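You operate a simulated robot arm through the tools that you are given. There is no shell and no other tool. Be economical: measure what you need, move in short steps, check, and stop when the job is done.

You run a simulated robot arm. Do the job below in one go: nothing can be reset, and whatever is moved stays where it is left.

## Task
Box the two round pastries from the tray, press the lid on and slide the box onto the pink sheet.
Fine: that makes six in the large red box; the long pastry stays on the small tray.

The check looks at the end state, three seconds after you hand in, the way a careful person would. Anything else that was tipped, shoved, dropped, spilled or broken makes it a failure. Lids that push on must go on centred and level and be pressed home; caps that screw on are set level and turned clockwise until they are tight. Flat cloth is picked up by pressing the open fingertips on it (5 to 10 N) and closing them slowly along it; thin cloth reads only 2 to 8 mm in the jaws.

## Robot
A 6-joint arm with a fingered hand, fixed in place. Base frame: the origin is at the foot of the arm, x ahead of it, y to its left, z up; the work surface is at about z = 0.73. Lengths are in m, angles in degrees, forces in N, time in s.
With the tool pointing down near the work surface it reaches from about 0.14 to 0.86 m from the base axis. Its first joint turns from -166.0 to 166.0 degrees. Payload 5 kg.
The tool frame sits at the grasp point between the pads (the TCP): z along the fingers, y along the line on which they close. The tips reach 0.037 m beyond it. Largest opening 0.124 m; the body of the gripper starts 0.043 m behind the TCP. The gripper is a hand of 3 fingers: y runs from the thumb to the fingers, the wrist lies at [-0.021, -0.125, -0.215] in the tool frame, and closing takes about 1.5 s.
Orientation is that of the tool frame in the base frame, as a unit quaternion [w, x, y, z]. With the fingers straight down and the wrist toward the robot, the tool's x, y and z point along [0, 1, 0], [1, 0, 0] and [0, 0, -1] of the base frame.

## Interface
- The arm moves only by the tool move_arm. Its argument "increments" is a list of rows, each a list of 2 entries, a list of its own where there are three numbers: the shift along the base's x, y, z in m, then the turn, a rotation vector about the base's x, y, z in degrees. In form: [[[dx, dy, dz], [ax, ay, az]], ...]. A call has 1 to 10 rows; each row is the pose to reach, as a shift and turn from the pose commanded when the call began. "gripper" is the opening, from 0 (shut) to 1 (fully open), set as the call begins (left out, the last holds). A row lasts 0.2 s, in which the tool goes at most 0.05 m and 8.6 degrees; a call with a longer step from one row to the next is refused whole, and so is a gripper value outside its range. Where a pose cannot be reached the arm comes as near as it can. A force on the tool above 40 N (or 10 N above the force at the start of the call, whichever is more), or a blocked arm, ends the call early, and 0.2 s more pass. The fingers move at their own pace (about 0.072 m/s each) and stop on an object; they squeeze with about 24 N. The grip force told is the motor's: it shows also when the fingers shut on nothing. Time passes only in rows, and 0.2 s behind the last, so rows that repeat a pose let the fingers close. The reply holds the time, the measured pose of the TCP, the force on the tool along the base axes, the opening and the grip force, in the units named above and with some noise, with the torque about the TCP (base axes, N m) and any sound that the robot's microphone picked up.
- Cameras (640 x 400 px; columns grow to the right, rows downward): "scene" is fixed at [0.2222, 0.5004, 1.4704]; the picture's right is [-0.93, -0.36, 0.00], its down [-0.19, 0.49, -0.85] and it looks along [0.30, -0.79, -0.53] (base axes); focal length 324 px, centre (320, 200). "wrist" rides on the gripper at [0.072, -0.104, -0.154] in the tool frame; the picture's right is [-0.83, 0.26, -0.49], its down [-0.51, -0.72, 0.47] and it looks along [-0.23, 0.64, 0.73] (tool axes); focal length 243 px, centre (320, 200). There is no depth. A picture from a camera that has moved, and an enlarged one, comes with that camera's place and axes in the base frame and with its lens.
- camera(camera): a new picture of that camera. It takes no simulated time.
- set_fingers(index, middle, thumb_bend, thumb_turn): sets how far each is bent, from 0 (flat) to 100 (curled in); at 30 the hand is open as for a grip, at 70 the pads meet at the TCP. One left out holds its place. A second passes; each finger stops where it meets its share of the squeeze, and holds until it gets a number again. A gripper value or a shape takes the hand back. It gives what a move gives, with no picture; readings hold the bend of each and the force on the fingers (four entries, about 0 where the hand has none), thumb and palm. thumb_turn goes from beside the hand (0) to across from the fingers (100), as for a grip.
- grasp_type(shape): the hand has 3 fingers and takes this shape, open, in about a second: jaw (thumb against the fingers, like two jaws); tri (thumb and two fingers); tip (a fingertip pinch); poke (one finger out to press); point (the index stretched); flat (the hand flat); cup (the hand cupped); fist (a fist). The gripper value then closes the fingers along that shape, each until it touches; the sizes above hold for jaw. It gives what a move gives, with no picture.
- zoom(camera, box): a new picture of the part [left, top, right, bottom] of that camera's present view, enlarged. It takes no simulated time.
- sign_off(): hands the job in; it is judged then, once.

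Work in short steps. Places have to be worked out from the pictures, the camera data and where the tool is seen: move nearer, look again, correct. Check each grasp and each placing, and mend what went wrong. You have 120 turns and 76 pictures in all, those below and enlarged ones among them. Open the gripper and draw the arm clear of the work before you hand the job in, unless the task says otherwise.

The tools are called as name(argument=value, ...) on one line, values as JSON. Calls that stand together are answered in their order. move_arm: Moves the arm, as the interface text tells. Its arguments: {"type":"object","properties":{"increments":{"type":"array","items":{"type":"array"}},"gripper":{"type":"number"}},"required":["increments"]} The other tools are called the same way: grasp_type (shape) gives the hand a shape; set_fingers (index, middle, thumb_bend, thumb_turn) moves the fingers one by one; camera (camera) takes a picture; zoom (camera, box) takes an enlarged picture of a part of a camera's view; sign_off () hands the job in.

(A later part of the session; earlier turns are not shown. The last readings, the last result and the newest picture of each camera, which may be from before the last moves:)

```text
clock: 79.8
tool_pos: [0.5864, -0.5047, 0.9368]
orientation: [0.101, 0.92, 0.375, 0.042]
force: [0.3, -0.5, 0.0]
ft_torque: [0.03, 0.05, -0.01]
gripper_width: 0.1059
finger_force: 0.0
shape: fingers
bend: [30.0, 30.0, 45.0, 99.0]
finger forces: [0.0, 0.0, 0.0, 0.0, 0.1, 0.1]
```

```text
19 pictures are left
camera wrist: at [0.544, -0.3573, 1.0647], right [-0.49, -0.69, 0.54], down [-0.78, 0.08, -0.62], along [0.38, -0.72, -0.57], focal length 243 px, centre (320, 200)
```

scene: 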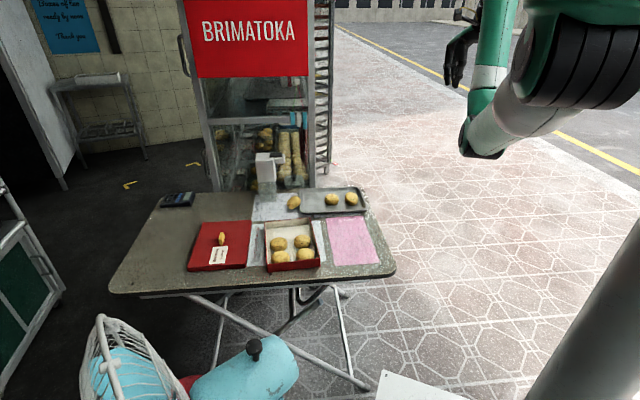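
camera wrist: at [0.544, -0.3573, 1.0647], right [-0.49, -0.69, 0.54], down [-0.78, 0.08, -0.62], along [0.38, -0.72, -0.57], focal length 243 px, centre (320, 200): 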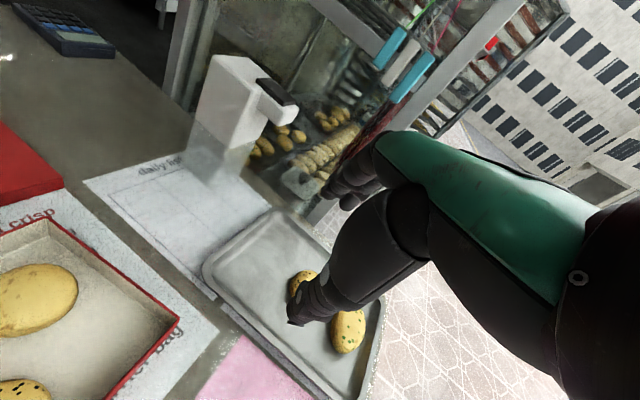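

The sesame pastry computes to (0.589,-0.602) from two earlier views. Its near side is close to the tray wall, so I set the thumb nearly closed (55) and approach from above with less tilt.

set_fingers(thumb_bend=55)

move_arm(increments=[[[0, -0.03, -0.02], [3.5, 3.4, 0]], [[-0.002, -0.06, -0.05], [3.5, 3.4, 0]], [[-0.004, -0.09, -0.08], [3.5, 3.4, 0]], [[-0.004, -0.09, -0.107], [3.5, 3.4, 0]]])

camera(camera="wrist")

zoom(camera="scene", box=[270, 150, 390, 225])

```text
clock: 80.8
tool_pos: [0.5865, -0.504, 0.9363]
orientation: [0.102, 0.921, 0.374, 0.042]
force: [1.1, -0.6, 0.0]
ft_torque: [0.02, 0.03, 0.0]
gripper_width: 0.0906
finger_force: 0.0
shape: fingers
bend: [30.0, 30.0, 55.0, 100.0]
finger forces: [0.0, 0.0, 0.0, 0.1, 0.0, 0.0]
```

```text
clock: 81.8
tool_pos: [0.5828, -0.5944, 0.8292]
orientation: [0.062, 0.924, 0.376, 0.027]
force: [-0.1, -0.1, 0.2]
ft_torque: [-0.05, 0.01, 0.02]
gripper_width: 0.0906
finger_force: 0.0
shape: fingers
bend: [30.0, 30.0, 55.0, 100.0]
finger forces: [0.0, 0.0, 0.0, 0.0, 0.0, 0.0]
```

```text
18 pictures are left
camera wrist: at [0.5482, -0.4564, 0.9682], right [-0.46, -0.72, 0.52], down [-0.82, 0.11, -0.57], along [0.35, -0.69, -0.64], focal length 243 px, centre (320, 200)
```

wrist: 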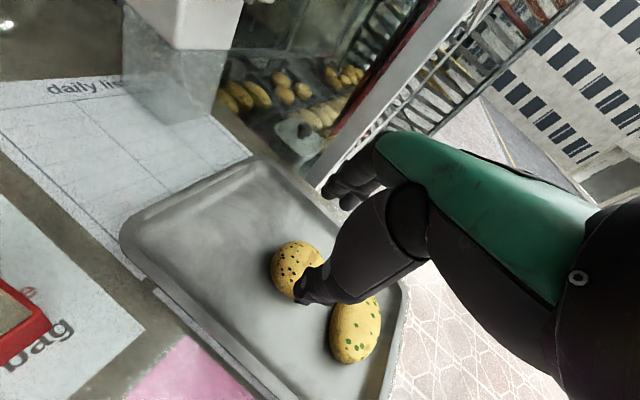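

```text
5.33 times, centred on (330, 188) of scene
camera zoom: at [0.2222, 0.5004, 1.4704], right [-0.93, -0.36, 0.0], down [-0.19, 0.49, -0.85], along [0.3, -0.79, -0.53], focal length 1727 px, centre (267, 267)
```

zoom: 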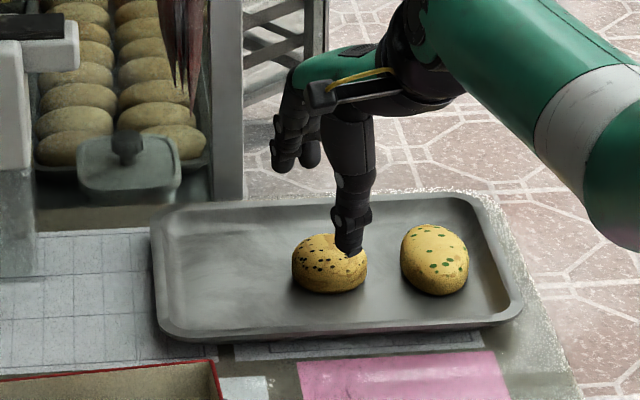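

Estimates agree: pastry at (0.588,-0.602), centred. I descend to grasp height and close.

move_arm(increments=[[[0, 0, -0.02], [0, 0, 0]], [[0, 0, -0.035], [0, 0, 0]], [[0, 0, -0.042], [0, 0, 0]]])

set_fingers(index=52, middle=52)

set_fingers(index=70, middle=70, thumb_bend=70)

```text
clock: 82.6
tool_pos: [0.5817, -0.5951, 0.7874]
orientation: [0.062, 0.924, 0.376, 0.027]
force: [0.0, -0.5, 0.3]
ft_torque: [-0.01, 0.05, 0.01]
gripper_width: 0.0907
finger_force: 0.1
shape: fingers
bend: [30.0, 30.0, 55.0, 100.0]
finger forces: [0.0, 0.0, 0.0, 0.0, 0.0, 0.0]
```

```text
clock: 83.6
tool_pos: [0.5804, -0.5945, 0.7875]
orientation: [0.062, 0.924, 0.376, 0.026]
force: [-0.3, 1.2, 0.1]
ft_torque: [-0.05, -0.03, 0.01]
gripper_width: 0.0574
finger_force: 0.4
shape: fingers
bend: [52.0, 52.0, 55.0, 100.0]
finger forces: [0.0, 0.2, 0.0, 0.0, 0.3, 0.0]
```

```text
clock: 84.6
tool_pos: [0.5828, -0.5951, 0.7894]
orientation: [0.064, 0.924, 0.376, 0.027]
force: [1.3, -0.3, 12.1]
ft_torque: [-0.26, -0.18, 0.01]
gripper_width: 0.0469
finger_force: 18.5
shape: fingers
bend: [59.0, 58.0, 58.0, 100.0]
finger forces: [10.2, 10.0, 0.0, 0.0, 16.0, 0.0]
```

Forces are balanced but there is 12 N pushing up, meaning the fingers sit high on the dome. I reopen slightly, straighten the hand by 5°, go 4 mm lower and regrip.

set_fingers(index=40, middle=40, thumb_bend=53)

move_arm(increments=[[[0, 0, 0.0], [3.5, 3.4, 0]], [[0, 0, -0.006], [3.5, 3.4, 0]]])

set_fingers(index=52, middle=52, thumb_bend=55)

set_fingers(index=70, middle=70, thumb_bend=70)

```text
clock: 85.6
tool_pos: [0.5815, -0.5939, 0.7869]
orientation: [0.061, 0.924, 0.376, 0.026]
force: [-0.2, 0.9, 0.0]
ft_torque: [0.03, 0.0, -0.02]
gripper_width: 0.078
finger_force: 0.3
shape: fingers
bend: [40.0, 40.0, 53.0, 100.0]
finger forces: [0.0, 0.1, 0.1, 0.0, 0.3, 0.0]
```

```text
clock: 86.2
tool_pos: [0.5818, -0.5937, 0.7804]
orientation: [0.023, 0.926, 0.377, 0.011]
force: [-0.7, -0.6, -0.9]
ft_torque: [-0.02, 0.01, -0.02]
gripper_width: 0.078
finger_force: 0.2
shape: fingers
bend: [40.0, 40.0, 53.0, 100.0]
finger forces: [0.0, 0.0, 0.0, 0.0, 0.0, 0.0]
```

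```text
clock: 87.2
tool_pos: [0.5814, -0.5933, 0.7825]
orientation: [0.022, 0.926, 0.378, 0.011]
force: [0.0, -0.5, 0.3]
ft_torque: [-0.01, -0.02, 0.03]
gripper_width: 0.0599
finger_force: 2.0
shape: fingers
bend: [51.0, 51.0, 54.0, 100.0]
finger forces: [0.4, 1.6, 0.1, 0.1, 1.9, 0.1]
```

```text
clock: 88.2
tool_pos: [0.5815, -0.5949, 0.7815]
orientation: [0.023, 0.926, 0.377, 0.011]
force: [0.9, -0.5, 2.8]
ft_torque: [0.01, 0.04, 0.01]
gripper_width: 0.055
finger_force: 17.7
shape: fingers
bend: [56.0, 56.0, 55.0, 100.0]
finger forces: [8.8, 9.6, 0.0, 0.0, 17.7, 0.0]
```

Now it is a solid grip: width 0.055, 9/9.6/18 N, little vertical force. I lift up and inward.

move_arm(increments=[[[-0.003, 0.003, 0.015], [0, 0, 0]], [[-0.008, 0.01, 0.035], [0, 0, 0]], [[-0.01, 0.02, 0.07], [0, 0, 0]], [[-0.01, 0.03, 0.11], [0, 0, 0]], [[0, 0.055, 0.14], [0, 0, 0]]])

```text
clock: 89.4
tool_pos: [0.5813, -0.5389, 0.9231]
orientation: [0.023, 0.926, 0.376, 0.011]
force: [-0.1, 0.8, -1.5]
ft_torque: [0.04, 0.0, 0.02]
gripper_width: 0.0548
finger_force: 17.6
shape: fingers
bend: [57.0, 56.0, 55.0, 100.0]
finger forces: [8.4, 9.0, 0.0, 0.0, 17.6, 0.1]
```

Held. I swing to above the right back slot, turning the hand 77° so it closes squarely across the box width.

move_arm(increments=[[[0.003, 0.02, 0.02], [0, 0, 7.7]], [[0.008, 0.04, 0.03], [0, 0, 15.4]], [[0.013, 0.06, 0.03], [0, 0, 23.1]], [[0.018, 0.08, 0.03], [0, 0, 30.8]], [[0.023, 0.1, 0.03], [0, 0, 38.5]], [[0.028, 0.12, 0.03], [0, 0, 46.2]], [[0.035, 0.14, 0.03], [0, 0, 53.9]], [[0.042, 0.16, 0.03], [0, 0, 61.6]], [[0.051, 0.1786, 0.02], [0, 0, 69.3]], [[0.051, 0.1786, -0.01], [0, 0, 77]]])

zoom(camera="scene", box=[230, 180, 350, 275])

```text
clock: 91.6
tool_pos: [0.6335, -0.36, 0.9128]
orientation: [0.012, 0.489, 0.872, 0.022]
force: [0.0, 0.0, -1.1]
ft_torque: [0.01, 0.02, -0.03]
gripper_width: 0.0549
finger_force: 17.5
shape: fingers
bend: [57.0, 56.0, 55.0, 100.0]
finger forces: [8.5, 8.9, 0.0, 0.0, 17.5, 0.0]
```

```text
4.21 times, centred on (290, 228) of scene
camera zoom: at [0.2222, 0.5004, 1.4704], right [-0.93, -0.36, 0.0], down [-0.19, 0.49, -0.85], along [0.3, -0.79, -0.53], focal length 1363 px, centre (446, 84)
```

zoom: 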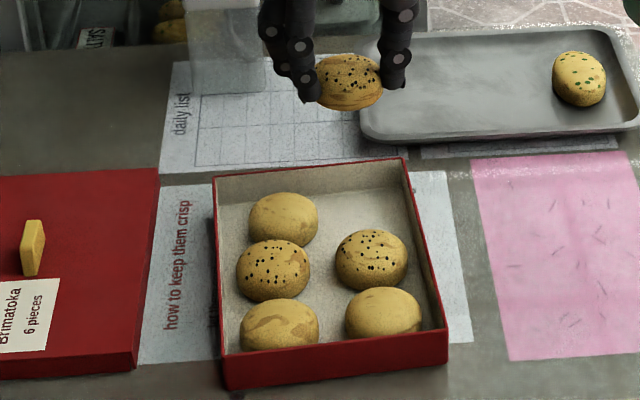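

Held level above the right slot. I lower it in small steps.

move_arm(increments=[[[0, 0, -0.045], [0, 0, 0]], [[0, 0, -0.085], [0, 0, 0]], [[0, 0, -0.105], [0, 0, 0]], [[0, 0, -0.115], [0, 0, 0]]])

zoom(camera="scene", box=[240, 200, 340, 275])

```text
clock: 92.6
tool_pos: [0.633, -0.3596, 0.7971]
orientation: [0.011, 0.49, 0.871, 0.023]
force: [0.6, 0.1, -1.5]
ft_torque: [0.0, 0.0, 0.01]
gripper_width: 0.0547
finger_force: 17.3
shape: fingers
bend: [57.0, 56.0, 55.0, 100.0]
finger forces: [8.6, 8.9, 0.0, 0.0, 17.4, 0.0]
```

```text
5.33 times, centred on (290, 238) of scene
camera zoom: at [0.2222, 0.5004, 1.4704], right [-0.93, -0.36, 0.0], down [-0.19, 0.49, -0.85], along [0.3, -0.79, -0.53], focal length 1727 px, centre (480, 0)
```

zoom: 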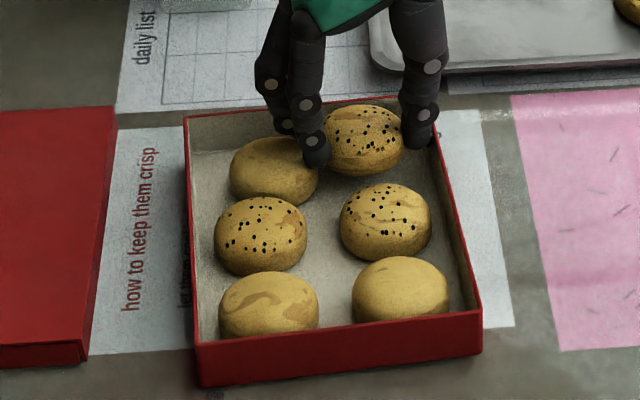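

Fingers are just above the first pastry's edge and the thumb is just inside the wall. I lower another 12 mm gently, letting the finger edge nudge the first pastry into its spare space.

move_arm(increments=[[[0.002, 0.001, -0.005], [0, 0, 0]], [[0.003, 0.002, -0.009], [0, 0, 0]], [[0.003, 0.002, -0.012], [0, 0, 0]]])

```text
clock: 93.4
tool_pos: [0.6354, -0.3577, 0.784]
orientation: [0.01, 0.49, 0.871, 0.023]
force: [0.1, 0.2, -0.7]
ft_torque: [0.01, -0.02, 0.01]
gripper_width: 0.0548
finger_force: 17.3
shape: fingers
bend: [58.0, 58.0, 54.0, 100.0]
finger forces: [8.6, 8.8, 0.0, 0.1, 16.7, 0.0]
```

No contact force; about 5 mm above the floor. I release with a small opening.

set_fingers(index=53, middle=53, thumb_bend=51)

move_arm(increments=[[[0, 0, 0.015], [0, 0, 0]], [[0, 0, 0.04], [0, 0, 0]], [[0, 0, 0.08], [0, 0, 0]], [[-0.01, 0.02, 0.12], [0, 0, 0]], [[-0.02, 0.04, 0.15], [0, 0, 0]]])

camera(camera="wrist")

zoom(camera="scene", box=[180, 200, 340, 290])

```text
clock: 94.4
tool_pos: [0.6364, -0.3573, 0.7852]
orientation: [0.011, 0.49, 0.871, 0.023]
force: [-0.7, 0.7, -0.4]
ft_torque: [0.03, 0.0, -0.02]
gripper_width: 0.0617
finger_force: 0.3
shape: fingers
bend: [53.0, 53.0, 51.0, 100.0]
finger forces: [0.1, 0.2, 0.1, 0.0, 0.3, 0.0]
```

```text
clock: 95.6
tool_pos: [0.6151, -0.3171, 0.9344]
orientation: [0.01, 0.49, 0.871, 0.022]
force: [0.1, 0.2, 0.4]
ft_torque: [0.03, 0.04, 0.0]
gripper_width: 0.0612
finger_force: 0.1
shape: fingers
bend: [53.0, 53.0, 51.0, 100.0]
finger forces: [0.0, 0.1, 0.0, 0.0, 0.0, 0.0]
```

```text
14 pictures are left
camera wrist: at [0.483, -0.3151, 1.0838], right [0.63, -0.59, 0.5], down [-0.33, -0.79, -0.51], along [0.7, 0.15, -0.7], focal length 243 px, centre (320, 200)
```

wrist: 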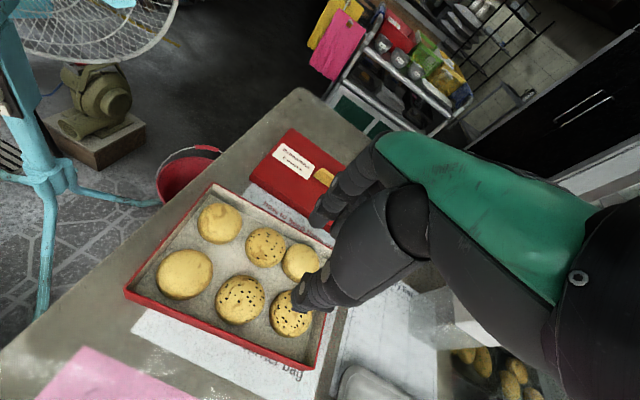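

```text
4.00 times, centred on (260, 245) of scene
camera zoom: at [0.2222, 0.5004, 1.4704], right [-0.93, -0.36, 0.0], down [-0.19, 0.49, -0.85], along [0.3, -0.79, -0.53], focal length 1295 px, centre (560, 20)
```

zoom: 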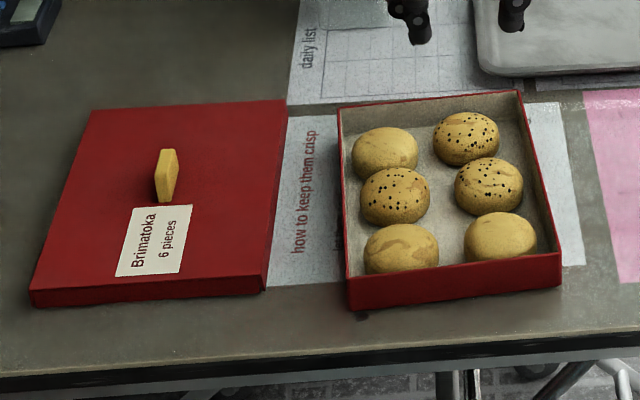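

All six are boxed. The lid knob triangulates to (0.856,-0.205,0.765), radius 0.88, which is too far for a safe grip. I'll press closed fingertips on the near part of the lid and draw it toward me; first I move above that part, turning the hand to point outward.

set_fingers(index=66, middle=66, thumb_bend=66)

move_arm(increments=[[[0.03, 0.02, 0], [0, 0, -7.5]], [[0.06, 0.04, 0], [0, 0, -15]], [[0.09, 0.06, 0], [0, 0, -22.5]], [[0.12, 0.08, -0.01], [0, 0, -30]], [[0.15, 0.1, -0.03], [0, 0, -37.5]], [[0.175, 0.117, -0.06], [0, 0, -45]], [[0.175, 0.117, -0.09], [0, 0, -45]]])

camera(camera="wrist")

```text
clock: 96.6
tool_pos: [0.6162, -0.3184, 0.9343]
orientation: [0.011, 0.49, 0.872, 0.023]
force: [-0.3, -0.4, -1.1]
ft_torque: [-0.01, -0.02, -0.02]
gripper_width: 0.0192
finger_force: 0.1
shape: fingers
bend: [66.0, 66.0, 66.0, 100.0]
finger forces: [0.0, 0.0, 0.0, 0.0, 0.1, 0.0]
```

```text
clock: 98.2
tool_pos: [0.7927, -0.1998, 0.8463]
orientation: [0.019, 0.787, 0.616, 0.016]
force: [0.3, 0.7, -0.7]
ft_torque: [-0.02, -0.01, -0.01]
gripper_width: 0.0187
finger_force: 0.0
shape: fingers
bend: [66.0, 66.0, 66.0, 100.0]
finger forces: [0.0, 0.1, 0.0, 0.0, 0.0, 0.1]
```

```text
12 pictures are left
camera wrist: at [0.7009, -0.1048, 0.9939], right [0.03, -0.86, 0.5], down [-0.8, -0.33, -0.51], along [0.6, -0.38, -0.7], focal length 243 px, centre (320, 200)
```

wrist: 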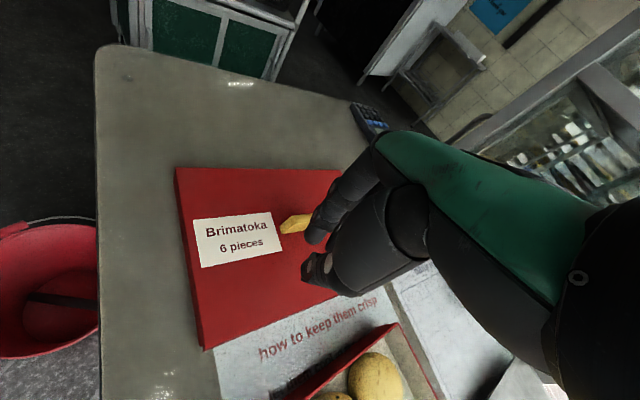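

The lid and a comfortable table margin toward the front edge are visible. I descend toward the lid surface carefully.

move_arm(increments=[[[0, 0, -0.03], [0, 0, 0]], [[0, 0, -0.047], [0, 0, 0]]])

move_arm(increments=[[[0, 0, -0.005], [0, 0, 0]], [[0, 0, -0.008], [0, 0, 0]]])

```text
clock: 98.8
tool_pos: [0.7917, -0.2022, 0.7976]
orientation: [0.018, 0.786, 0.618, 0.017]
force: [-0.4, 0.1, 0.3]
ft_torque: [-0.01, 0.0, -0.01]
gripper_width: 0.0189
finger_force: 0.0
shape: fingers
bend: [66.0, 66.0, 66.0, 100.0]
finger forces: [0.1, 0.0, 0.0, 0.1, 0.0, 0.0]
```

```text
clock: 99.4
tool_pos: [0.791, -0.2024, 0.7897]
orientation: [0.02, 0.786, 0.618, 0.017]
force: [-0.4, -0.3, 0.9]
ft_torque: [-0.02, 0.04, 0.0]
gripper_width: 0.0191
finger_force: 0.2
shape: fingers
bend: [66.0, 66.0, 66.0, 100.0]
finger forces: [0.0, 0.0, 0.0, 0.0, 0.2, 0.1]
```

Not yet in firm contact. I continue in small steps.

move_arm(increments=[[[0, 0, -0.004], [0, 0, 0]], [[0, 0, -0.007], [0, 0, 0]]])

move_arm(increments=[[[0, 0, -0.003], [0, 0, 0]]])

```text
clock: 100.0
tool_pos: [0.7957, -0.2037, 0.7905]
orientation: [0.024, 0.786, 0.617, 0.021]
force: [-2.0, 1.1, 6.7]
ft_torque: [0.1, 0.18, -0.01]
gripper_width: 0.0205
finger_force: 4.0
shape: fingers
bend: [66.0, 66.0, 65.0, 100.0]
finger forces: [0.0, 0.0, 0.0, 0.0, 7.4, 0.0]
stopped in row 2: the force on the tool passed its limit at 43 N (the readings are from after the stop); the commanded pose is now the measured one
```

```text
clock: 100.5
tool_pos: [0.7968, -0.2026, 0.7906]
orientation: [0.027, 0.787, 0.616, 0.023]
force: [-7.3, 2.0, 30.5]
ft_torque: [0.35, 0.97, -0.01]
gripper_width: 0.0221
finger_force: 15.6
shape: fingers
bend: [66.0, 66.0, 65.0, 100.0]
finger forces: [0.0, 0.1, 0.1, 0.0, 31.1, 0.1]
```

The thumb tip presses with 30 N, too much. I ease off 2 mm and drag slowly toward the front edge by 3 cm as a test.

move_arm(increments=[[[0, 0, 0.0018], [0, 0, 0]], [[-0.005, 0.008, 0.0018], [0, 0, 0]], [[-0.01, 0.016, 0.0018], [0, 0, 0]], [[-0.015, 0.025, 0.0018], [0, 0, 0]]])

camera(camera="wrist")

```text
clock: 101.5
tool_pos: [0.7808, -0.1772, 0.7878]
orientation: [0.022, 0.787, 0.616, 0.02]
force: [0.5, -1.8, 17.9]
ft_torque: [-0.06, 0.2, 0.06]
gripper_width: 0.013
finger_force: 9.1
shape: fingers
bend: [66.0, 66.0, 70.0, 100.0]
finger forces: [0.4, 0.5, 0.0, 0.1, 17.3, 0.1]
```

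```text
11 pictures are left
camera wrist: at [0.6878, -0.0813, 0.9359], right [0.03, -0.86, 0.5], down [-0.79, -0.33, -0.52], along [0.61, -0.39, -0.69], focal length 243 px, centre (320, 200)
```

wrist: 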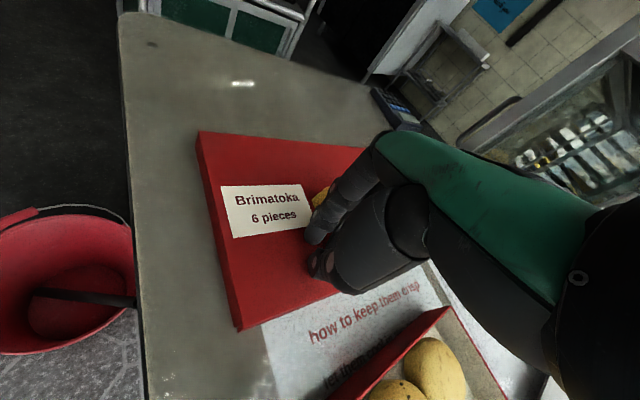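

The lid slid about 1.2 cm; the thumb flexed for part of the drag and has now braced against the fingers. I continue the drag another 4 cm.

move_arm(increments=[[[-0.005, 0.009, 0], [0, 0, 0]], [[-0.01, 0.018, 0], [0, 0, 0]], [[-0.015, 0.027, 0], [0, 0, 0]], [[-0.02, 0.035, 0], [0, 0, 0]]])

camera(camera="wrist")

```text
clock: 102.5
tool_pos: [0.7599, -0.1416, 0.7887]
orientation: [0.023, 0.786, 0.617, 0.02]
force: [0.9, -3.5, 12.7]
ft_torque: [-0.07, 0.06, 0.06]
gripper_width: 0.013
finger_force: 6.0
shape: fingers
bend: [66.0, 66.0, 70.0, 100.0]
finger forces: [0.4, 0.5, 0.0, 0.0, 11.6, 0.1]
```

```text
10 pictures are left
camera wrist: at [0.6682, -0.0459, 0.9359], right [0.03, -0.86, 0.5], down [-0.79, -0.33, -0.52], along [0.61, -0.39, -0.69], focal length 243 px, centre (320, 200)
```

wrist: 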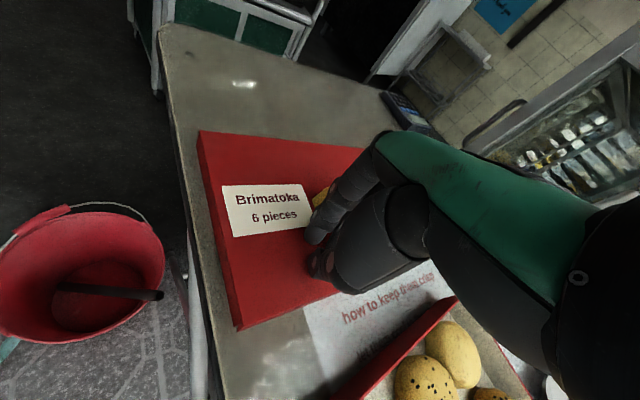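

The lid followed exactly this time. It is now near the table's front edge, so I drag inward, toward the box side where there is about 6 cm of gap, by 4.5 cm.

move_arm(increments=[[[-0.009, -0.002, 0], [0, 0, 0]], [[-0.018, -0.004, 0], [0, 0, 0]], [[-0.027, -0.006, 0], [0, 0, 0]], [[-0.036, -0.008, 0], [0, 0, 0]], [[-0.045, -0.01, 0], [0, 0, 0]]])

move_arm(increments=[[[0, 0, 0.03], [0, 0, 0]], [[0, 0, 0.07], [0, 0, 0]], [[-0.03, -0.01, 0.1], [0, 0, 0]], [[-0.07, -0.02, 0.12], [0, 0, 0]]])

camera(camera="wrist")

```text
clock: 103.7
tool_pos: [0.7157, -0.1522, 0.7877]
orientation: [0.023, 0.786, 0.617, 0.021]
force: [1.8, 1.1, 11.5]
ft_torque: [0.14, -0.01, 0.0]
gripper_width: 0.0108
finger_force: 6.4
shape: fingers
bend: [66.0, 66.0, 71.0, 100.0]
finger forces: [0.3, 0.3, 0.0, 0.0, 12.1, 0.0]
```

```text
clock: 104.7
tool_pos: [0.6452, -0.1723, 0.9074]
orientation: [0.022, 0.786, 0.617, 0.02]
force: [0.3, 0.1, -0.8]
ft_torque: [0.02, 0.05, 0.04]
gripper_width: 0.0183
finger_force: 0.1
shape: fingers
bend: [66.0, 66.0, 66.0, 100.0]
finger forces: [0.0, 0.1, 0.0, 0.0, 0.0, 0.0]
```

```text
9 pictures are left
camera wrist: at [0.5528, -0.0765, 1.0552], right [0.03, -0.86, 0.5], down [-0.79, -0.33, -0.52], along [0.61, -0.39, -0.69], focal length 243 px, centre (320, 200)
```

wrist: 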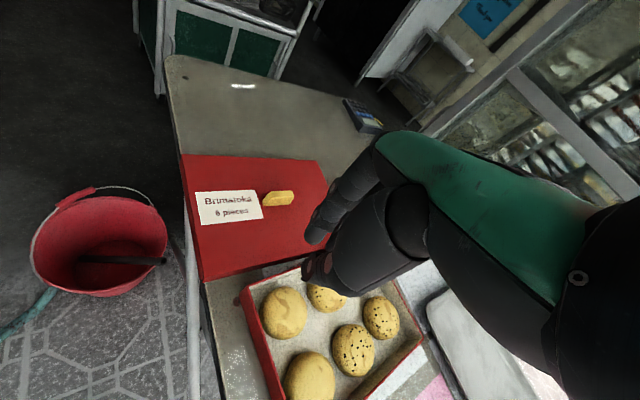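

The lid knob is now at (0.784,-0.166) with the lid yaw about 25.6° (box about 31°). I open the fingers moderately, align the hand across the thin knob and go above it.

set_fingers(index=46, middle=46, thumb_bend=46)

move_arm(increments=[[[0.02, 0, 0], [0, 0, 7]], [[0.045, 0, 0], [0, 0, 14]], [[0.07, 0.002, 0], [0, 0, 21]], [[0.095, 0.004, 0], [0, 0, 28]], [[0.12, 0.006, -0.02], [0, 0, 35]], [[0.139, 0.006, -0.047], [0, 0, 39.3]]])

move_arm(increments=[[[0, 0, -0.01], [2.2, -4.5, 0]], [[0, 0, -0.03], [2.2, -4.5, 0]]])

camera(camera="wrist")

```text
clock: 105.7
tool_pos: [0.6465, -0.1724, 0.9076]
orientation: [0.023, 0.786, 0.617, 0.02]
force: [0.3, 0.5, -0.3]
ft_torque: [0.02, -0.04, -0.02]
gripper_width: 0.0792
finger_force: 0.0
shape: fingers
bend: [46.0, 46.0, 46.0, 100.0]
finger forces: [0.0, 0.1, 0.1, 0.0, 0.0, 0.0]
```

```text
clock: 107.0
tool_pos: [0.7844, -0.1655, 0.8602]
orientation: [0.016, 0.533, 0.846, 0.026]
force: [-0.2, -0.6, 0.1]
ft_torque: [-0.01, -0.04, -0.01]
gripper_width: 0.0796
finger_force: 0.0
shape: fingers
bend: [46.0, 46.0, 46.0, 100.0]
finger forces: [0.1, 0.0, 0.0, 0.0, 0.0, 0.1]
```

```text
clock: 107.7
tool_pos: [0.7843, -0.1651, 0.8317]
orientation: [0.038, 0.531, 0.844, 0.063]
force: [0.2, 0.0, -0.3]
ft_torque: [0.0, 0.0, -0.01]
gripper_width: 0.0792
finger_force: 0.2
shape: fingers
bend: [46.0, 46.0, 46.0, 100.0]
finger forces: [0.0, 0.0, 0.0, 0.0, 0.0, 0.0]
```

```text
8 pictures are left
camera wrist: at [0.6413, -0.1562, 0.9683], right [0.53, -0.67, 0.52], down [-0.36, -0.73, -0.57], along [0.77, 0.11, -0.63], focal length 243 px, centre (320, 200)
```

wrist: 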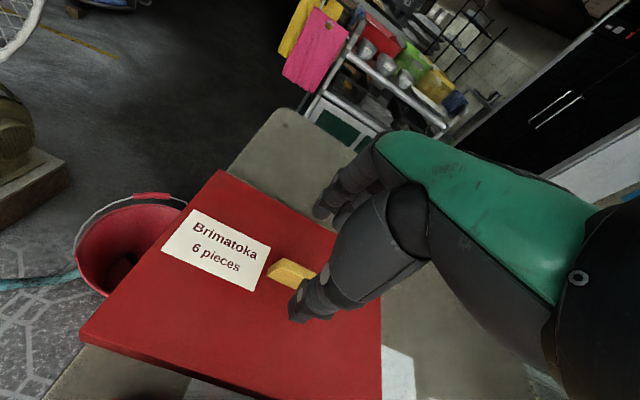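

The knob is between the thumb and fingers, slightly toward the back. I shift a few millimetres and descend until the tips are just above the lid surface, then close.

move_arm(increments=[[[-0.003, -0.006, -0.02], [0, 0, 0]], [[-0.003, -0.006, -0.035], [0, 0, 0]]])

set_fingers(index=75, middle=75, thumb_bend=75)

```text
clock: 108.2
tool_pos: [0.7825, -0.1721, 0.7967]
orientation: [0.039, 0.532, 0.844, 0.065]
force: [-0.5, 0.0, 3.2]
ft_torque: [-0.01, 0.17, -0.05]
gripper_width: 0.0803
finger_force: 1.7
shape: fingers
bend: [46.0, 46.0, 46.0, 99.0]
finger forces: [0.0, 0.1, 0.0, 0.0, 3.5, 0.0]
```

```text
clock: 109.2
tool_pos: [0.7824, -0.1727, 0.7961]
orientation: [0.038, 0.531, 0.844, 0.064]
force: [0.2, 1.2, 1.5]
ft_torque: [-0.07, 0.16, 0.04]
gripper_width: 0.0132
finger_force: 18.4
shape: fingers
bend: [72.0, 71.0, 68.0, 100.0]
finger forces: [9.4, 9.0, 0.0, 0.0, 18.4, 0.0]
```

The knob is firmly gripped (width 0.013, 9/9/18 N). I lift the lid straight up 10 cm, then carry it over the box, turning 5.4° to match.

move_arm(increments=[[[0, 0, 0.015], [0, 0, 0]], [[-0.005, -0.003, 0.045], [0, 0, 0]], [[-0.01, -0.006, 0.085], [0, 0, 0]]])

move_arm(increments=[[[-0.035, -0.025, 0.02], [0, 0, 1]], [[-0.07, -0.05, 0.02], [0, 0, 2.5]], [[-0.105, -0.075, 0.02], [0, 0, 4]], [[-0.1474, -0.1, 0.02], [0, 0, 5.4]], [[-0.1474, -0.1, 0.0], [0, 0, 5.4]]])

zoom(camera="scene", box=[190, 170, 350, 290])

```text
clock: 110.0
tool_pos: [0.7706, -0.1791, 0.8813]
orientation: [0.038, 0.533, 0.843, 0.065]
force: [0.2, 0.1, -2.0]
ft_torque: [-0.02, 0.01, -0.01]
gripper_width: 0.0129
finger_force: 16.1
shape: fingers
bend: [74.0, 74.0, 67.0, 100.0]
finger forces: [9.6, 6.6, 0.0, 0.0, 16.6, 0.1]
```

```text
clock: 111.2
tool_pos: [0.6243, -0.2793, 0.88]
orientation: [0.035, 0.491, 0.868, 0.065]
force: [-0.2, 0.5, 0.5]
ft_torque: [0.0, -0.01, 0.01]
gripper_width: 0.0128
finger_force: 16.9
shape: fingers
bend: [74.0, 74.0, 67.0, 100.0]
finger forces: [9.7, 6.9, 0.0, 0.0, 16.9, 0.0]
```

```text
3.33 times, centred on (270, 230) of scene
camera zoom: at [0.2222, 0.5004, 1.4704], right [-0.93, -0.36, 0.0], down [-0.19, 0.49, -0.85], along [0.3, -0.79, -0.53], focal length 1079 px, centre (487, 100)
```

zoom: 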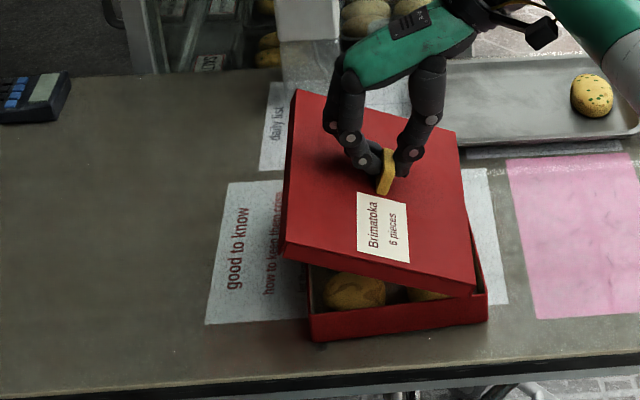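

The lid hangs rolled about 20° (right side low) because of finger compliance, and it needs about 3° more yaw. I roll the hand the other way to level it and shift it about 1 cm backward, then look again.

move_arm(increments=[[[0, 0, 0.01], [-3.4, 5.7, 0]], [[0, 0, 0.01], [-6.8, 11.4, 0]], [[0, 0, 0.01], [-10.3, 17.1, 0]]])

move_arm(increments=[[[0.002, -0.008, -0.01], [0, 0, 2.8]], [[0.002, -0.01, -0.02], [0, 0, 2.8]]])

zoom(camera="scene", box=[220, 180, 340, 280])

```text
clock: 112.0
tool_pos: [0.6229, -0.2784, 0.891]
orientation: [-0.052, 0.491, 0.865, -0.087]
force: [-0.1, -1.1, -0.3]
ft_torque: [0.0, 0.01, -0.03]
gripper_width: 0.0125
finger_force: 16.5
shape: fingers
bend: [74.0, 74.0, 67.0, 100.0]
finger forces: [9.8, 7.1, 0.0, 0.0, 17.0, 0.0]
```

```text
clock: 112.7
tool_pos: [0.6263, -0.2879, 0.8715]
orientation: [-0.049, 0.469, 0.877, -0.088]
force: [0.0, -0.4, -0.8]
ft_torque: [-0.01, 0.0, -0.02]
gripper_width: 0.0125
finger_force: 16.5
shape: fingers
bend: [74.0, 74.0, 67.0, 100.0]
finger forces: [9.8, 6.9, 0.0, 0.1, 16.9, 0.0]
```

```text
4.00 times, centred on (280, 230) of scene
camera zoom: at [0.2222, 0.5004, 1.4704], right [-0.93, -0.36, 0.0], down [-0.19, 0.49, -0.85], along [0.3, -0.79, -0.53], focal length 1295 px, centre (480, 80)
```

zoom: 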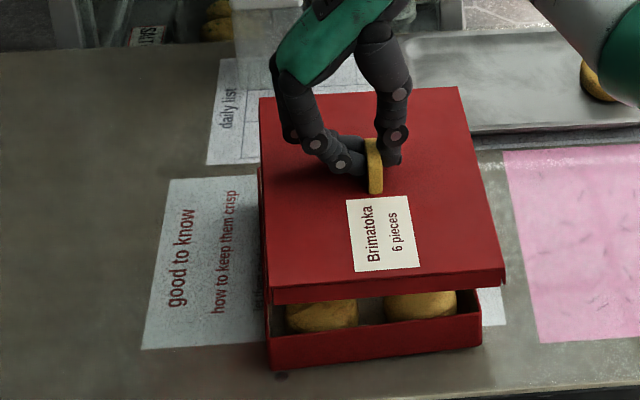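

The lid is close: it sits about 13 mm too far right, with the front about 2 cm low and the right side about 1 cm low. I correct roll, pitch and position, and lower to just above the rim.

move_arm(increments=[[[0.005, 0.005, 0], [2.6, 5.1, 0]], [[0.009, 0.01, 0], [2.6, 5.1, 0]], [[0.009, 0.01, -0.01], [2.6, 5.1, 0]], [[0.009, 0.01, -0.018], [2.6, 5.1, 0]]])

zoom(camera="scene", box=[230, 190, 330, 280])

```text
clock: 113.7
tool_pos: [0.6349, -0.2786, 0.8528]
orientation: [-0.098, 0.464, 0.876, -0.088]
force: [-0.3, 0.3, -0.2]
ft_torque: [0.0, -0.01, -0.03]
gripper_width: 0.0127
finger_force: 16.9
shape: fingers
bend: [74.0, 74.0, 67.0, 100.0]
finger forces: [9.9, 7.1, 0.0, 0.0, 16.9, 0.0]
```

```text
4.44 times, centred on (280, 235) of scene
camera zoom: at [0.2222, 0.5004, 1.4704], right [-0.93, -0.36, 0.0], down [-0.19, 0.49, -0.85], along [0.3, -0.79, -0.53], focal length 1439 px, centre (498, 44)
```

zoom: 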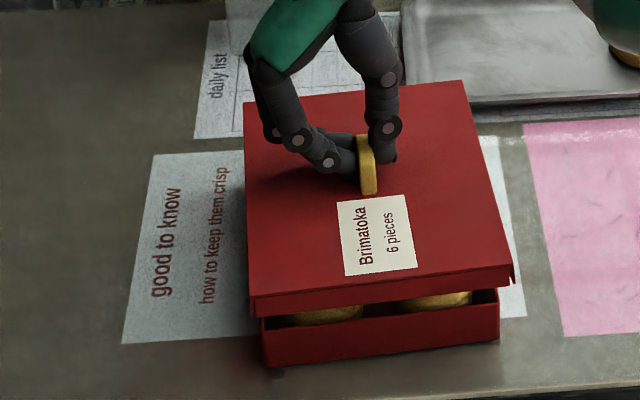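

Re-reading the picture: the lid is level, its skirt about 2 cm above the rim, and centred within about 3 mm. I make that small correction and lower gently, watching the force.

move_arm(increments=[[[0.003, -0.002, -0.005], [0, 0, 0]], [[0.003, -0.002, -0.012], [0, 0, 0]], [[0.003, -0.002, -0.018], [0, 0, 0]]])

zoom(camera="scene", box=[230, 190, 330, 280])

```text
clock: 114.5
tool_pos: [0.6378, -0.2801, 0.8342]
orientation: [-0.098, 0.464, 0.876, -0.087]
force: [0.1, -0.2, -1.1]
ft_torque: [-0.04, -0.01, 0.02]
gripper_width: 0.0124
finger_force: 16.8
shape: fingers
bend: [74.0, 74.0, 67.0, 100.0]
finger forces: [9.8, 7.1, 0.0, 0.0, 17.0, 0.0]
```

```text
4.44 times, centred on (280, 235) of scene
camera zoom: at [0.2222, 0.5004, 1.4704], right [-0.93, -0.36, 0.0], down [-0.19, 0.49, -0.85], along [0.3, -0.79, -0.53], focal length 1439 px, centre (498, 44)
```

zoom: 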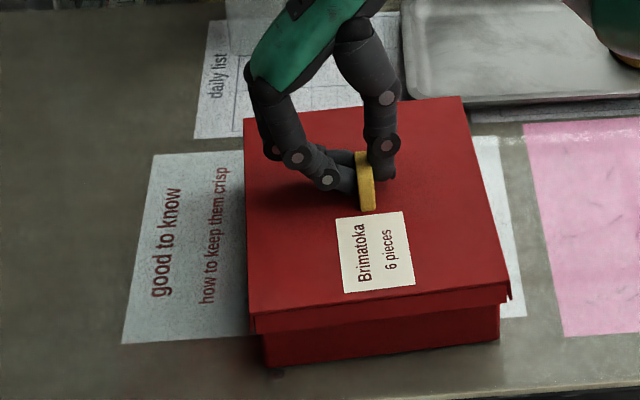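

Horizontally centred (about 10 px overlap on both sides) and level. I lower further in small steps with force checks.

move_arm(increments=[[[0, 0, -0.004], [0, 0, 0]], [[0, 0, -0.008], [0, 0, 0]], [[0, 0, -0.011], [0, 0, 0]]])

move_arm(increments=[[[0, 0, -0.004], [0, 0, 0]], [[0, 0, -0.008], [0, 0, 0]]])

```text
clock: 115.2
tool_pos: [0.6392, -0.2798, 0.8246]
orientation: [-0.098, 0.463, 0.876, -0.088]
force: [-0.3, 0.8, 0.3]
ft_torque: [0.0, -0.09, 0.04]
gripper_width: 0.0127
finger_force: 17.3
shape: fingers
bend: [74.0, 74.0, 67.0, 100.0]
finger forces: [8.4, 9.3, 0.1, 0.1, 17.6, 0.0]
```

```text
clock: 115.8
tool_pos: [0.638, -0.2804, 0.8156]
orientation: [-0.098, 0.464, 0.876, -0.088]
force: [-2.2, 1.0, 9.0]
ft_torque: [-0.07, 0.02, 0.01]
gripper_width: 0.0125
finger_force: 18.3
shape: fingers
bend: [74.0, 74.0, 67.0, 100.0]
finger forces: [7.5, 10.4, 0.0, 0.1, 18.1, 0.0]
```

Force rises to 9 N as the lid meets resistance. I push a little further through the knob.

move_arm(increments=[[[0, 0, -0.002], [0, 0, 0]], [[0, 0, -0.004], [0, 0, 0]], [[0, 0, -0.005], [0, 0, 0]]])

zoom(camera="scene", box=[230, 190, 330, 280])

```text
clock: 116.7
tool_pos: [0.6401, -0.2795, 0.8133]
orientation: [-0.097, 0.463, 0.877, -0.088]
force: [2.8, 6.3, 24.7]
ft_torque: [0.04, 0.17, -0.01]
gripper_width: 0.012
finger_force: 22.2
shape: fingers
bend: [74.0, 75.0, 67.0, 100.0]
finger forces: [12.3, 12.2, 0.0, 0.0, 19.1, 0.0]
```

```text
4.44 times, centred on (280, 235) of scene
camera zoom: at [0.2222, 0.5004, 1.4704], right [-0.93, -0.36, 0.0], down [-0.19, 0.49, -0.85], along [0.3, -0.79, -0.53], focal length 1439 px, centre (498, 44)
```

zoom: 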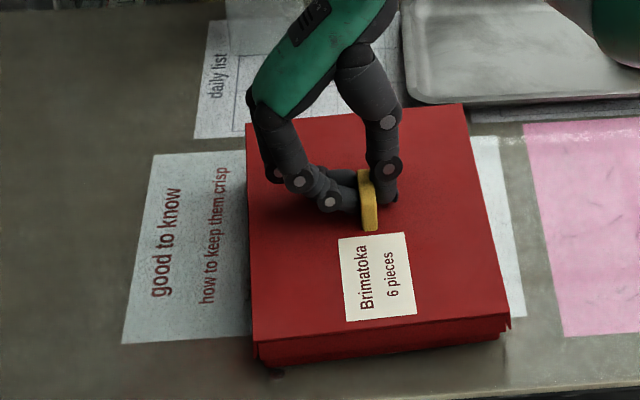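

The front is down, but the back edge sits about 12 mm high: its skirt is resting on the back rim, so the lid is slightly too far forward. I ease the force, shift the lid a few mm backward, level the pitch and press again.

move_arm(increments=[[[0, 0, 0.004], [0, 0, 0]], [[0.001, -0.002, 0.006], [1.7, 1, 0]], [[0.003, -0.005, 0.006], [2.6, 1.5, 0]]])

move_arm(increments=[[[0, 0, -0.003], [0, 0, 0]], [[0, 0, -0.006], [0, 0, 0]], [[0, 0, -0.009], [0, 0, 0]]])

```text
clock: 117.5
tool_pos: [0.6405, -0.2856, 0.8159]
orientation: [-0.121, 0.461, 0.876, -0.074]
force: [1.0, -0.1, 0.5]
ft_torque: [0.01, -0.01, 0.0]
gripper_width: 0.0125
finger_force: 15.6
shape: fingers
bend: [74.0, 74.0, 67.0, 100.0]
finger forces: [9.5, 6.7, 0.1, 0.0, 16.1, 0.0]
```

```text
clock: 118.2
tool_pos: [0.642, -0.2859, 0.8092]
orientation: [-0.12, 0.459, 0.877, -0.074]
force: [0.7, -1.1, 1.4]
ft_torque: [0.03, -0.05, 0.04]
gripper_width: 0.0123
finger_force: 17.0
shape: fingers
bend: [74.0, 74.0, 67.0, 100.0]
finger forces: [9.2, 7.6, 0.0, 0.0, 17.0, 0.1]
```

It has gone lower than before with almost no force, so the back has slipped over the rim. I continue down until it resists.

move_arm(increments=[[[0, 0, -0.003], [0, 0, 0]], [[0, 0, -0.006], [0, 0, 0]]])

move_arm(increments=[[[0, 0, -0.003], [0, 0, 0]], [[0, 0, -0.006], [0, 0, 0]]])

```text
clock: 118.8
tool_pos: [0.6424, -0.2854, 0.8057]
orientation: [-0.118, 0.461, 0.877, -0.073]
force: [0.3, 3.4, 24.4]
ft_torque: [0.01, 0.31, 0.0]
gripper_width: 0.0126
finger_force: 20.4
shape: fingers
bend: [75.0, 75.0, 67.0, 100.0]
finger forces: [11.2, 10.3, 0.0, 0.0, 20.0, 0.0]
heard: snap
```

```text
clock: 119.4
tool_pos: [0.6436, -0.2851, 0.8013]
orientation: [-0.118, 0.46, 0.877, -0.072]
force: [-3.7, 3.6, 15.4]
ft_torque: [0.05, 0.28, -0.07]
gripper_width: 0.0123
finger_force: 19.6
shape: fingers
bend: [75.0, 75.0, 66.0, 100.0]
finger forces: [11.6, 6.9, 0.0, 0.0, 20.6, 0.1]
stopped in row 2: the force on the tool passed its limit at 44 N (the readings are from after the stop); the commanded pose is now the measured one
```

A snap was heard and the lid resists firmly at 44 N. I ease off the downward force and check that it sits level.

move_arm(increments=[[[0, 0, 0.002], [0, 0, 0]]])

zoom(camera="scene", box=[230, 190, 390, 290])

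```text
clock: 119.8
tool_pos: [0.6443, -0.2857, 0.8015]
orientation: [-0.119, 0.46, 0.877, -0.073]
force: [0.0, 3.2, 8.1]
ft_torque: [0.11, 0.07, -0.01]
gripper_width: 0.0122
finger_force: 19.0
shape: fingers
bend: [75.0, 74.0, 66.0, 100.0]
finger forces: [12.2, 7.6, 0.0, 0.0, 18.8, 0.0]
```

```text
4.00 times, centred on (310, 240) of scene
camera zoom: at [0.2222, 0.5004, 1.4704], right [-0.93, -0.36, 0.0], down [-0.19, 0.49, -0.85], along [0.3, -0.79, -0.53], focal length 1295 px, centre (360, 40)
```

zoom: 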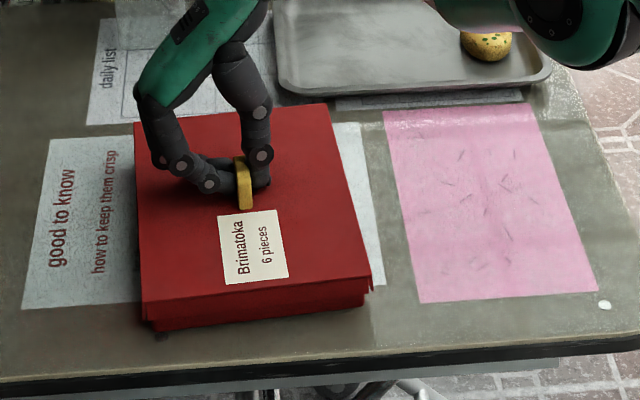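

The lid is on level and square. I keep hold of the knob and slide the box slowly toward the pink sheet (centre about (0.45,-0.412)), first half of the way.

move_arm(increments=[[[0, 0, 0.001], [0, 0, 0]], [[-0.015, -0.0098, 0.001], [0, 0, -0.3]], [[-0.03, -0.0196, 0.001], [0, 0, -0.6]], [[-0.045, -0.0294, 0.001], [0, 0, -1]], [[-0.06, -0.0392, 0.001], [0, 0, -1.3]], [[-0.075, -0.049, 0.001], [0, 0, -1.6]], [[-0.09, -0.0588, 0.001], [0, 0, -2]]])

```text
clock: 121.4
tool_pos: [0.5549, -0.3451, 0.8039]
orientation: [-0.119, 0.476, 0.869, -0.071]
force: [0.4, -0.7, 0.0]
ft_torque: [0.08, -0.07, 0.01]
gripper_width: 0.0124
finger_force: 18.5
shape: fingers
bend: [75.0, 74.0, 66.0, 100.0]
finger forces: [11.6, 6.8, 0.0, 0.0, 18.6, 0.1]
```

No abnormal forces. I slide the second half.

move_arm(increments=[[[-0.015, -0.0098, 0], [0, 0, -0.3]], [[-0.03, -0.0196, 0], [0, 0, -0.6]], [[-0.045, -0.0294, 0], [0, 0, -1]], [[-0.06, -0.0392, 0], [0, 0, -1.3]], [[-0.075, -0.049, 0], [0, 0, -1.6]], [[-0.091, -0.0595, 0], [0, 0, -2]]])

zoom(camera="scene", box=[260, 190, 420, 290])

```text
clock: 122.8
tool_pos: [0.4633, -0.4037, 0.803]
orientation: [-0.12, 0.491, 0.86, -0.068]
force: [1.5, 0.1, 3.9]
ft_torque: [0.07, -0.09, -0.03]
gripper_width: 0.0125
finger_force: 19.1
shape: fingers
bend: [75.0, 74.0, 66.0, 100.0]
finger forces: [11.9, 8.1, 0.0, 0.0, 18.8, 0.1]
```

```text
4.00 times, centred on (340, 240) of scene
camera zoom: at [0.2222, 0.5004, 1.4704], right [-0.93, -0.36, 0.0], down [-0.19, 0.49, -0.85], along [0.3, -0.79, -0.53], focal length 1295 px, centre (240, 40)
```

zoom: 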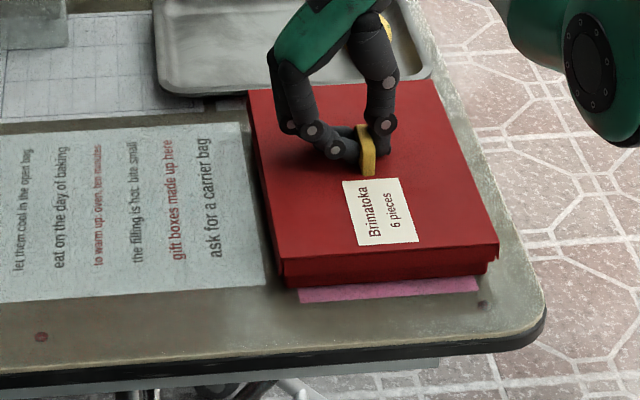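

The box is on the pink sheet with the lid closed. I give one more gentle press, then open the fingers and retreat upward.

move_arm(increments=[[[0, 0, -0.002], [0, 0, 0]], [[0, 0, -0.0045], [0, 0, 0]]])

move_arm(increments=[[[0, 0, 0.003], [0, 0, 0]], [[0, 0, 0.0035], [0, 0, 0]]])

set_fingers(index=55, middle=55, thumb_bend=52)

```text
clock: 123.4
tool_pos: [0.463, -0.4039, 0.803]
orientation: [-0.12, 0.491, 0.86, -0.069]
force: [-2.2, 5.4, 33.4]
ft_torque: [-0.07, 0.59, -0.06]
gripper_width: 0.0121
finger_force: 23.3
shape: fingers
bend: [75.0, 75.0, 66.0, 100.0]
finger forces: [12.5, 8.1, 0.0, 0.0, 26.2, 0.0]
```

```text
clock: 124.0
tool_pos: [0.4623, -0.4032, 0.8029]
orientation: [-0.12, 0.492, 0.86, -0.069]
force: [3.0, -4.5, 12.2]
ft_torque: [-0.11, 0.05, 0.05]
gripper_width: 0.0121
finger_force: 19.6
shape: fingers
bend: [75.0, 75.0, 66.0, 100.0]
finger forces: [12.5, 7.1, 0.0, 0.1, 19.2, 0.1]
```

```text
clock: 125.0
tool_pos: [0.4623, -0.4046, 0.8042]
orientation: [-0.121, 0.491, 0.86, -0.068]
force: [-8.3, -5.3, 21.2]
ft_torque: [-0.26, 0.24, -0.07]
gripper_width: 0.0308
finger_force: 10.4
shape: fingers
bend: [74.0, 73.0, 52.0, 100.0]
finger forces: [10.7, 10.7, 0.0, 0.0, 0.1, 0.1]
```

The thumb opened but the finger tips are pressing against the lid surface. I rise in small steps so they can open freely.

move_arm(increments=[[[0, 0, 0.003], [0, 0, 0]], [[0, 0, 0.007], [0, 0, 0]], [[0, 0, 0.012], [0, 0, 0]], [[0, 0, 0.018], [0, 0, 0]]])

```text
clock: 126.0
tool_pos: [0.4624, -0.4026, 0.8201]
orientation: [-0.122, 0.49, 0.86, -0.068]
force: [-0.5, 0.3, 2.2]
ft_torque: [0.04, -0.01, 0.01]
gripper_width: 0.056
finger_force: 0.5
shape: fingers
bend: [55.0, 56.0, 52.0, 100.0]
finger forces: [0.0, 1.5, 0.0, 0.0, 0.1, 0.1]
```

The fingers are open and free. I rise clear and withdraw toward the robot.

move_arm(increments=[[[0, 0, 0.03], [0, 0, 0]], [[0, 0, 0.07], [0, 0, 0]], [[0, 0, 0.11], [0, 0, 0]], [[0, 0, 0.15], [0, 0, 0]], [[-0.03, 0.02, 0.18], [0, 0, 0]], [[-0.06, 0.03, 0.2], [0, 0, 0]], [[-0.09, 0.03, 0.22], [0, 0, 0]]], gripper=1)

zoom(camera="scene", box=[220, 170, 420, 295])

```text
clock: 127.6
tool_pos: [0.4532, -0.4052, 0.9392]
orientation: [-0.12, 0.491, 0.86, -0.069]
force: [-0.4, -0.5, 0.2]
ft_torque: [-0.02, 0.01, 0.01]
gripper_width: 0.0
finger_force: 0.0
shape: point
bend: [19.0, 100.0, 100.0, 87.0]
finger forces: [0.0, 0.1, 0.1, 0.1, 0.0, 0.0]
out of reach, approached as far as the arm can: row 4, 5, 6, 7
```

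```text
3.20 times, centred on (320, 232) of scene
camera zoom: at [0.2222, 0.5004, 1.4704], right [-0.93, -0.36, 0.0], down [-0.19, 0.49, -0.85], along [0.3, -0.79, -0.53], focal length 1036 px, centre (320, 96)
```

zoom: 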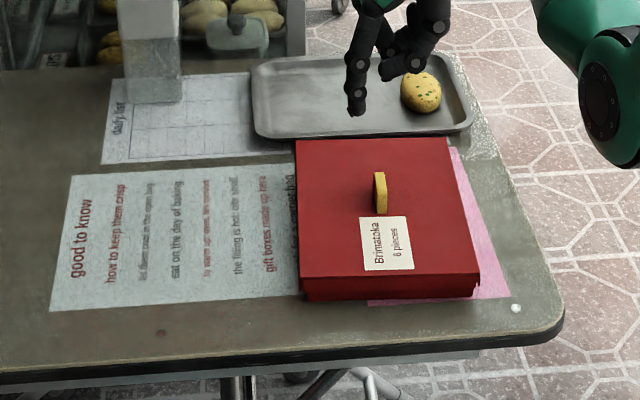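

The opening command fell back to the old "point" shape, and while rising the hand nudged the box about 4.5 cm left of the sheet's centre; the lid still looks closed. No pictures remain, so I'll push it back using the measured geometry: lid centre (0.485,-0.382), target (0.45,-0.412). First I straighten the hand and move clear to the box's left side.

move_arm(increments=[[[0.03, 0.02, 0.01], [0, -5, 0]], [[0.06, 0.035, 0.02], [0, -10, 0]], [[0.1, 0.055, 0.02], [0, -16, 0]], [[0.13, 0.08, 0.02], [0, -16, 0]], [[0.1626, 0.098, 0.02], [0, -16, 0]]])

set_fingers(index=66, middle=66, thumb_bend=66, thumb_turn=100)

move_arm(increments=[[[0, 0, 0], [0, 0, -8.4]], [[0, 0, 0], [0, 0, -16.8]], [[0, 0, 0], [0, 0, -25.2]], [[0, 0, 0], [0, 0, -33.6]], [[0, 0, 0], [0, 0, -42]], [[0, 0, 0], [0, 0, -50.4]], [[0, 0, 0], [0, 0, -58.8]], [[0, 0, 0], [0, 0, -67.2]], [[0, 0, 0], [0, 0, -75.6]], [[0, 0, 0], [0, 0, -84]]])

```text
clock: 128.8
tool_pos: [0.6167, -0.305, 0.9597]
orientation: [0.0, 0.496, 0.869, 0.001]
force: [0.5, 0.0, 0.2]
ft_torque: [0.03, -0.02, 0.03]
gripper_width: 0.0
finger_force: 0.0
shape: point
bend: [19.0, 100.0, 100.0, 87.0]
finger forces: [0.0, 0.0, 0.0, 0.0, 0.0, 0.0]
```

```text
clock: 129.8
tool_pos: [0.6149, -0.3067, 0.9606]
orientation: [0.0, 0.495, 0.869, 0.0]
force: [-0.8, 0.1, 0.0]
ft_torque: [0.02, -0.01, 0.01]
gripper_width: 0.0184
finger_force: 0.1
shape: fingers
bend: [66.0, 66.0, 66.0, 100.0]
finger forces: [0.1, 0.0, 0.1, 0.0, 0.0, 0.1]
```

```text
clock: 132.0
tool_pos: [0.616, -0.3057, 0.9612]
orientation: [-0.001, 0.95, 0.313, 0.0]
force: [-1.0, -0.2, 0.5]
ft_torque: [-0.01, -0.04, -0.02]
gripper_width: 0.0187
finger_force: 0.1
shape: fingers
bend: [66.0, 66.0, 66.0, 100.0]
finger forces: [0.1, 0.0, 0.0, 0.0, 0.0, 0.0]
```

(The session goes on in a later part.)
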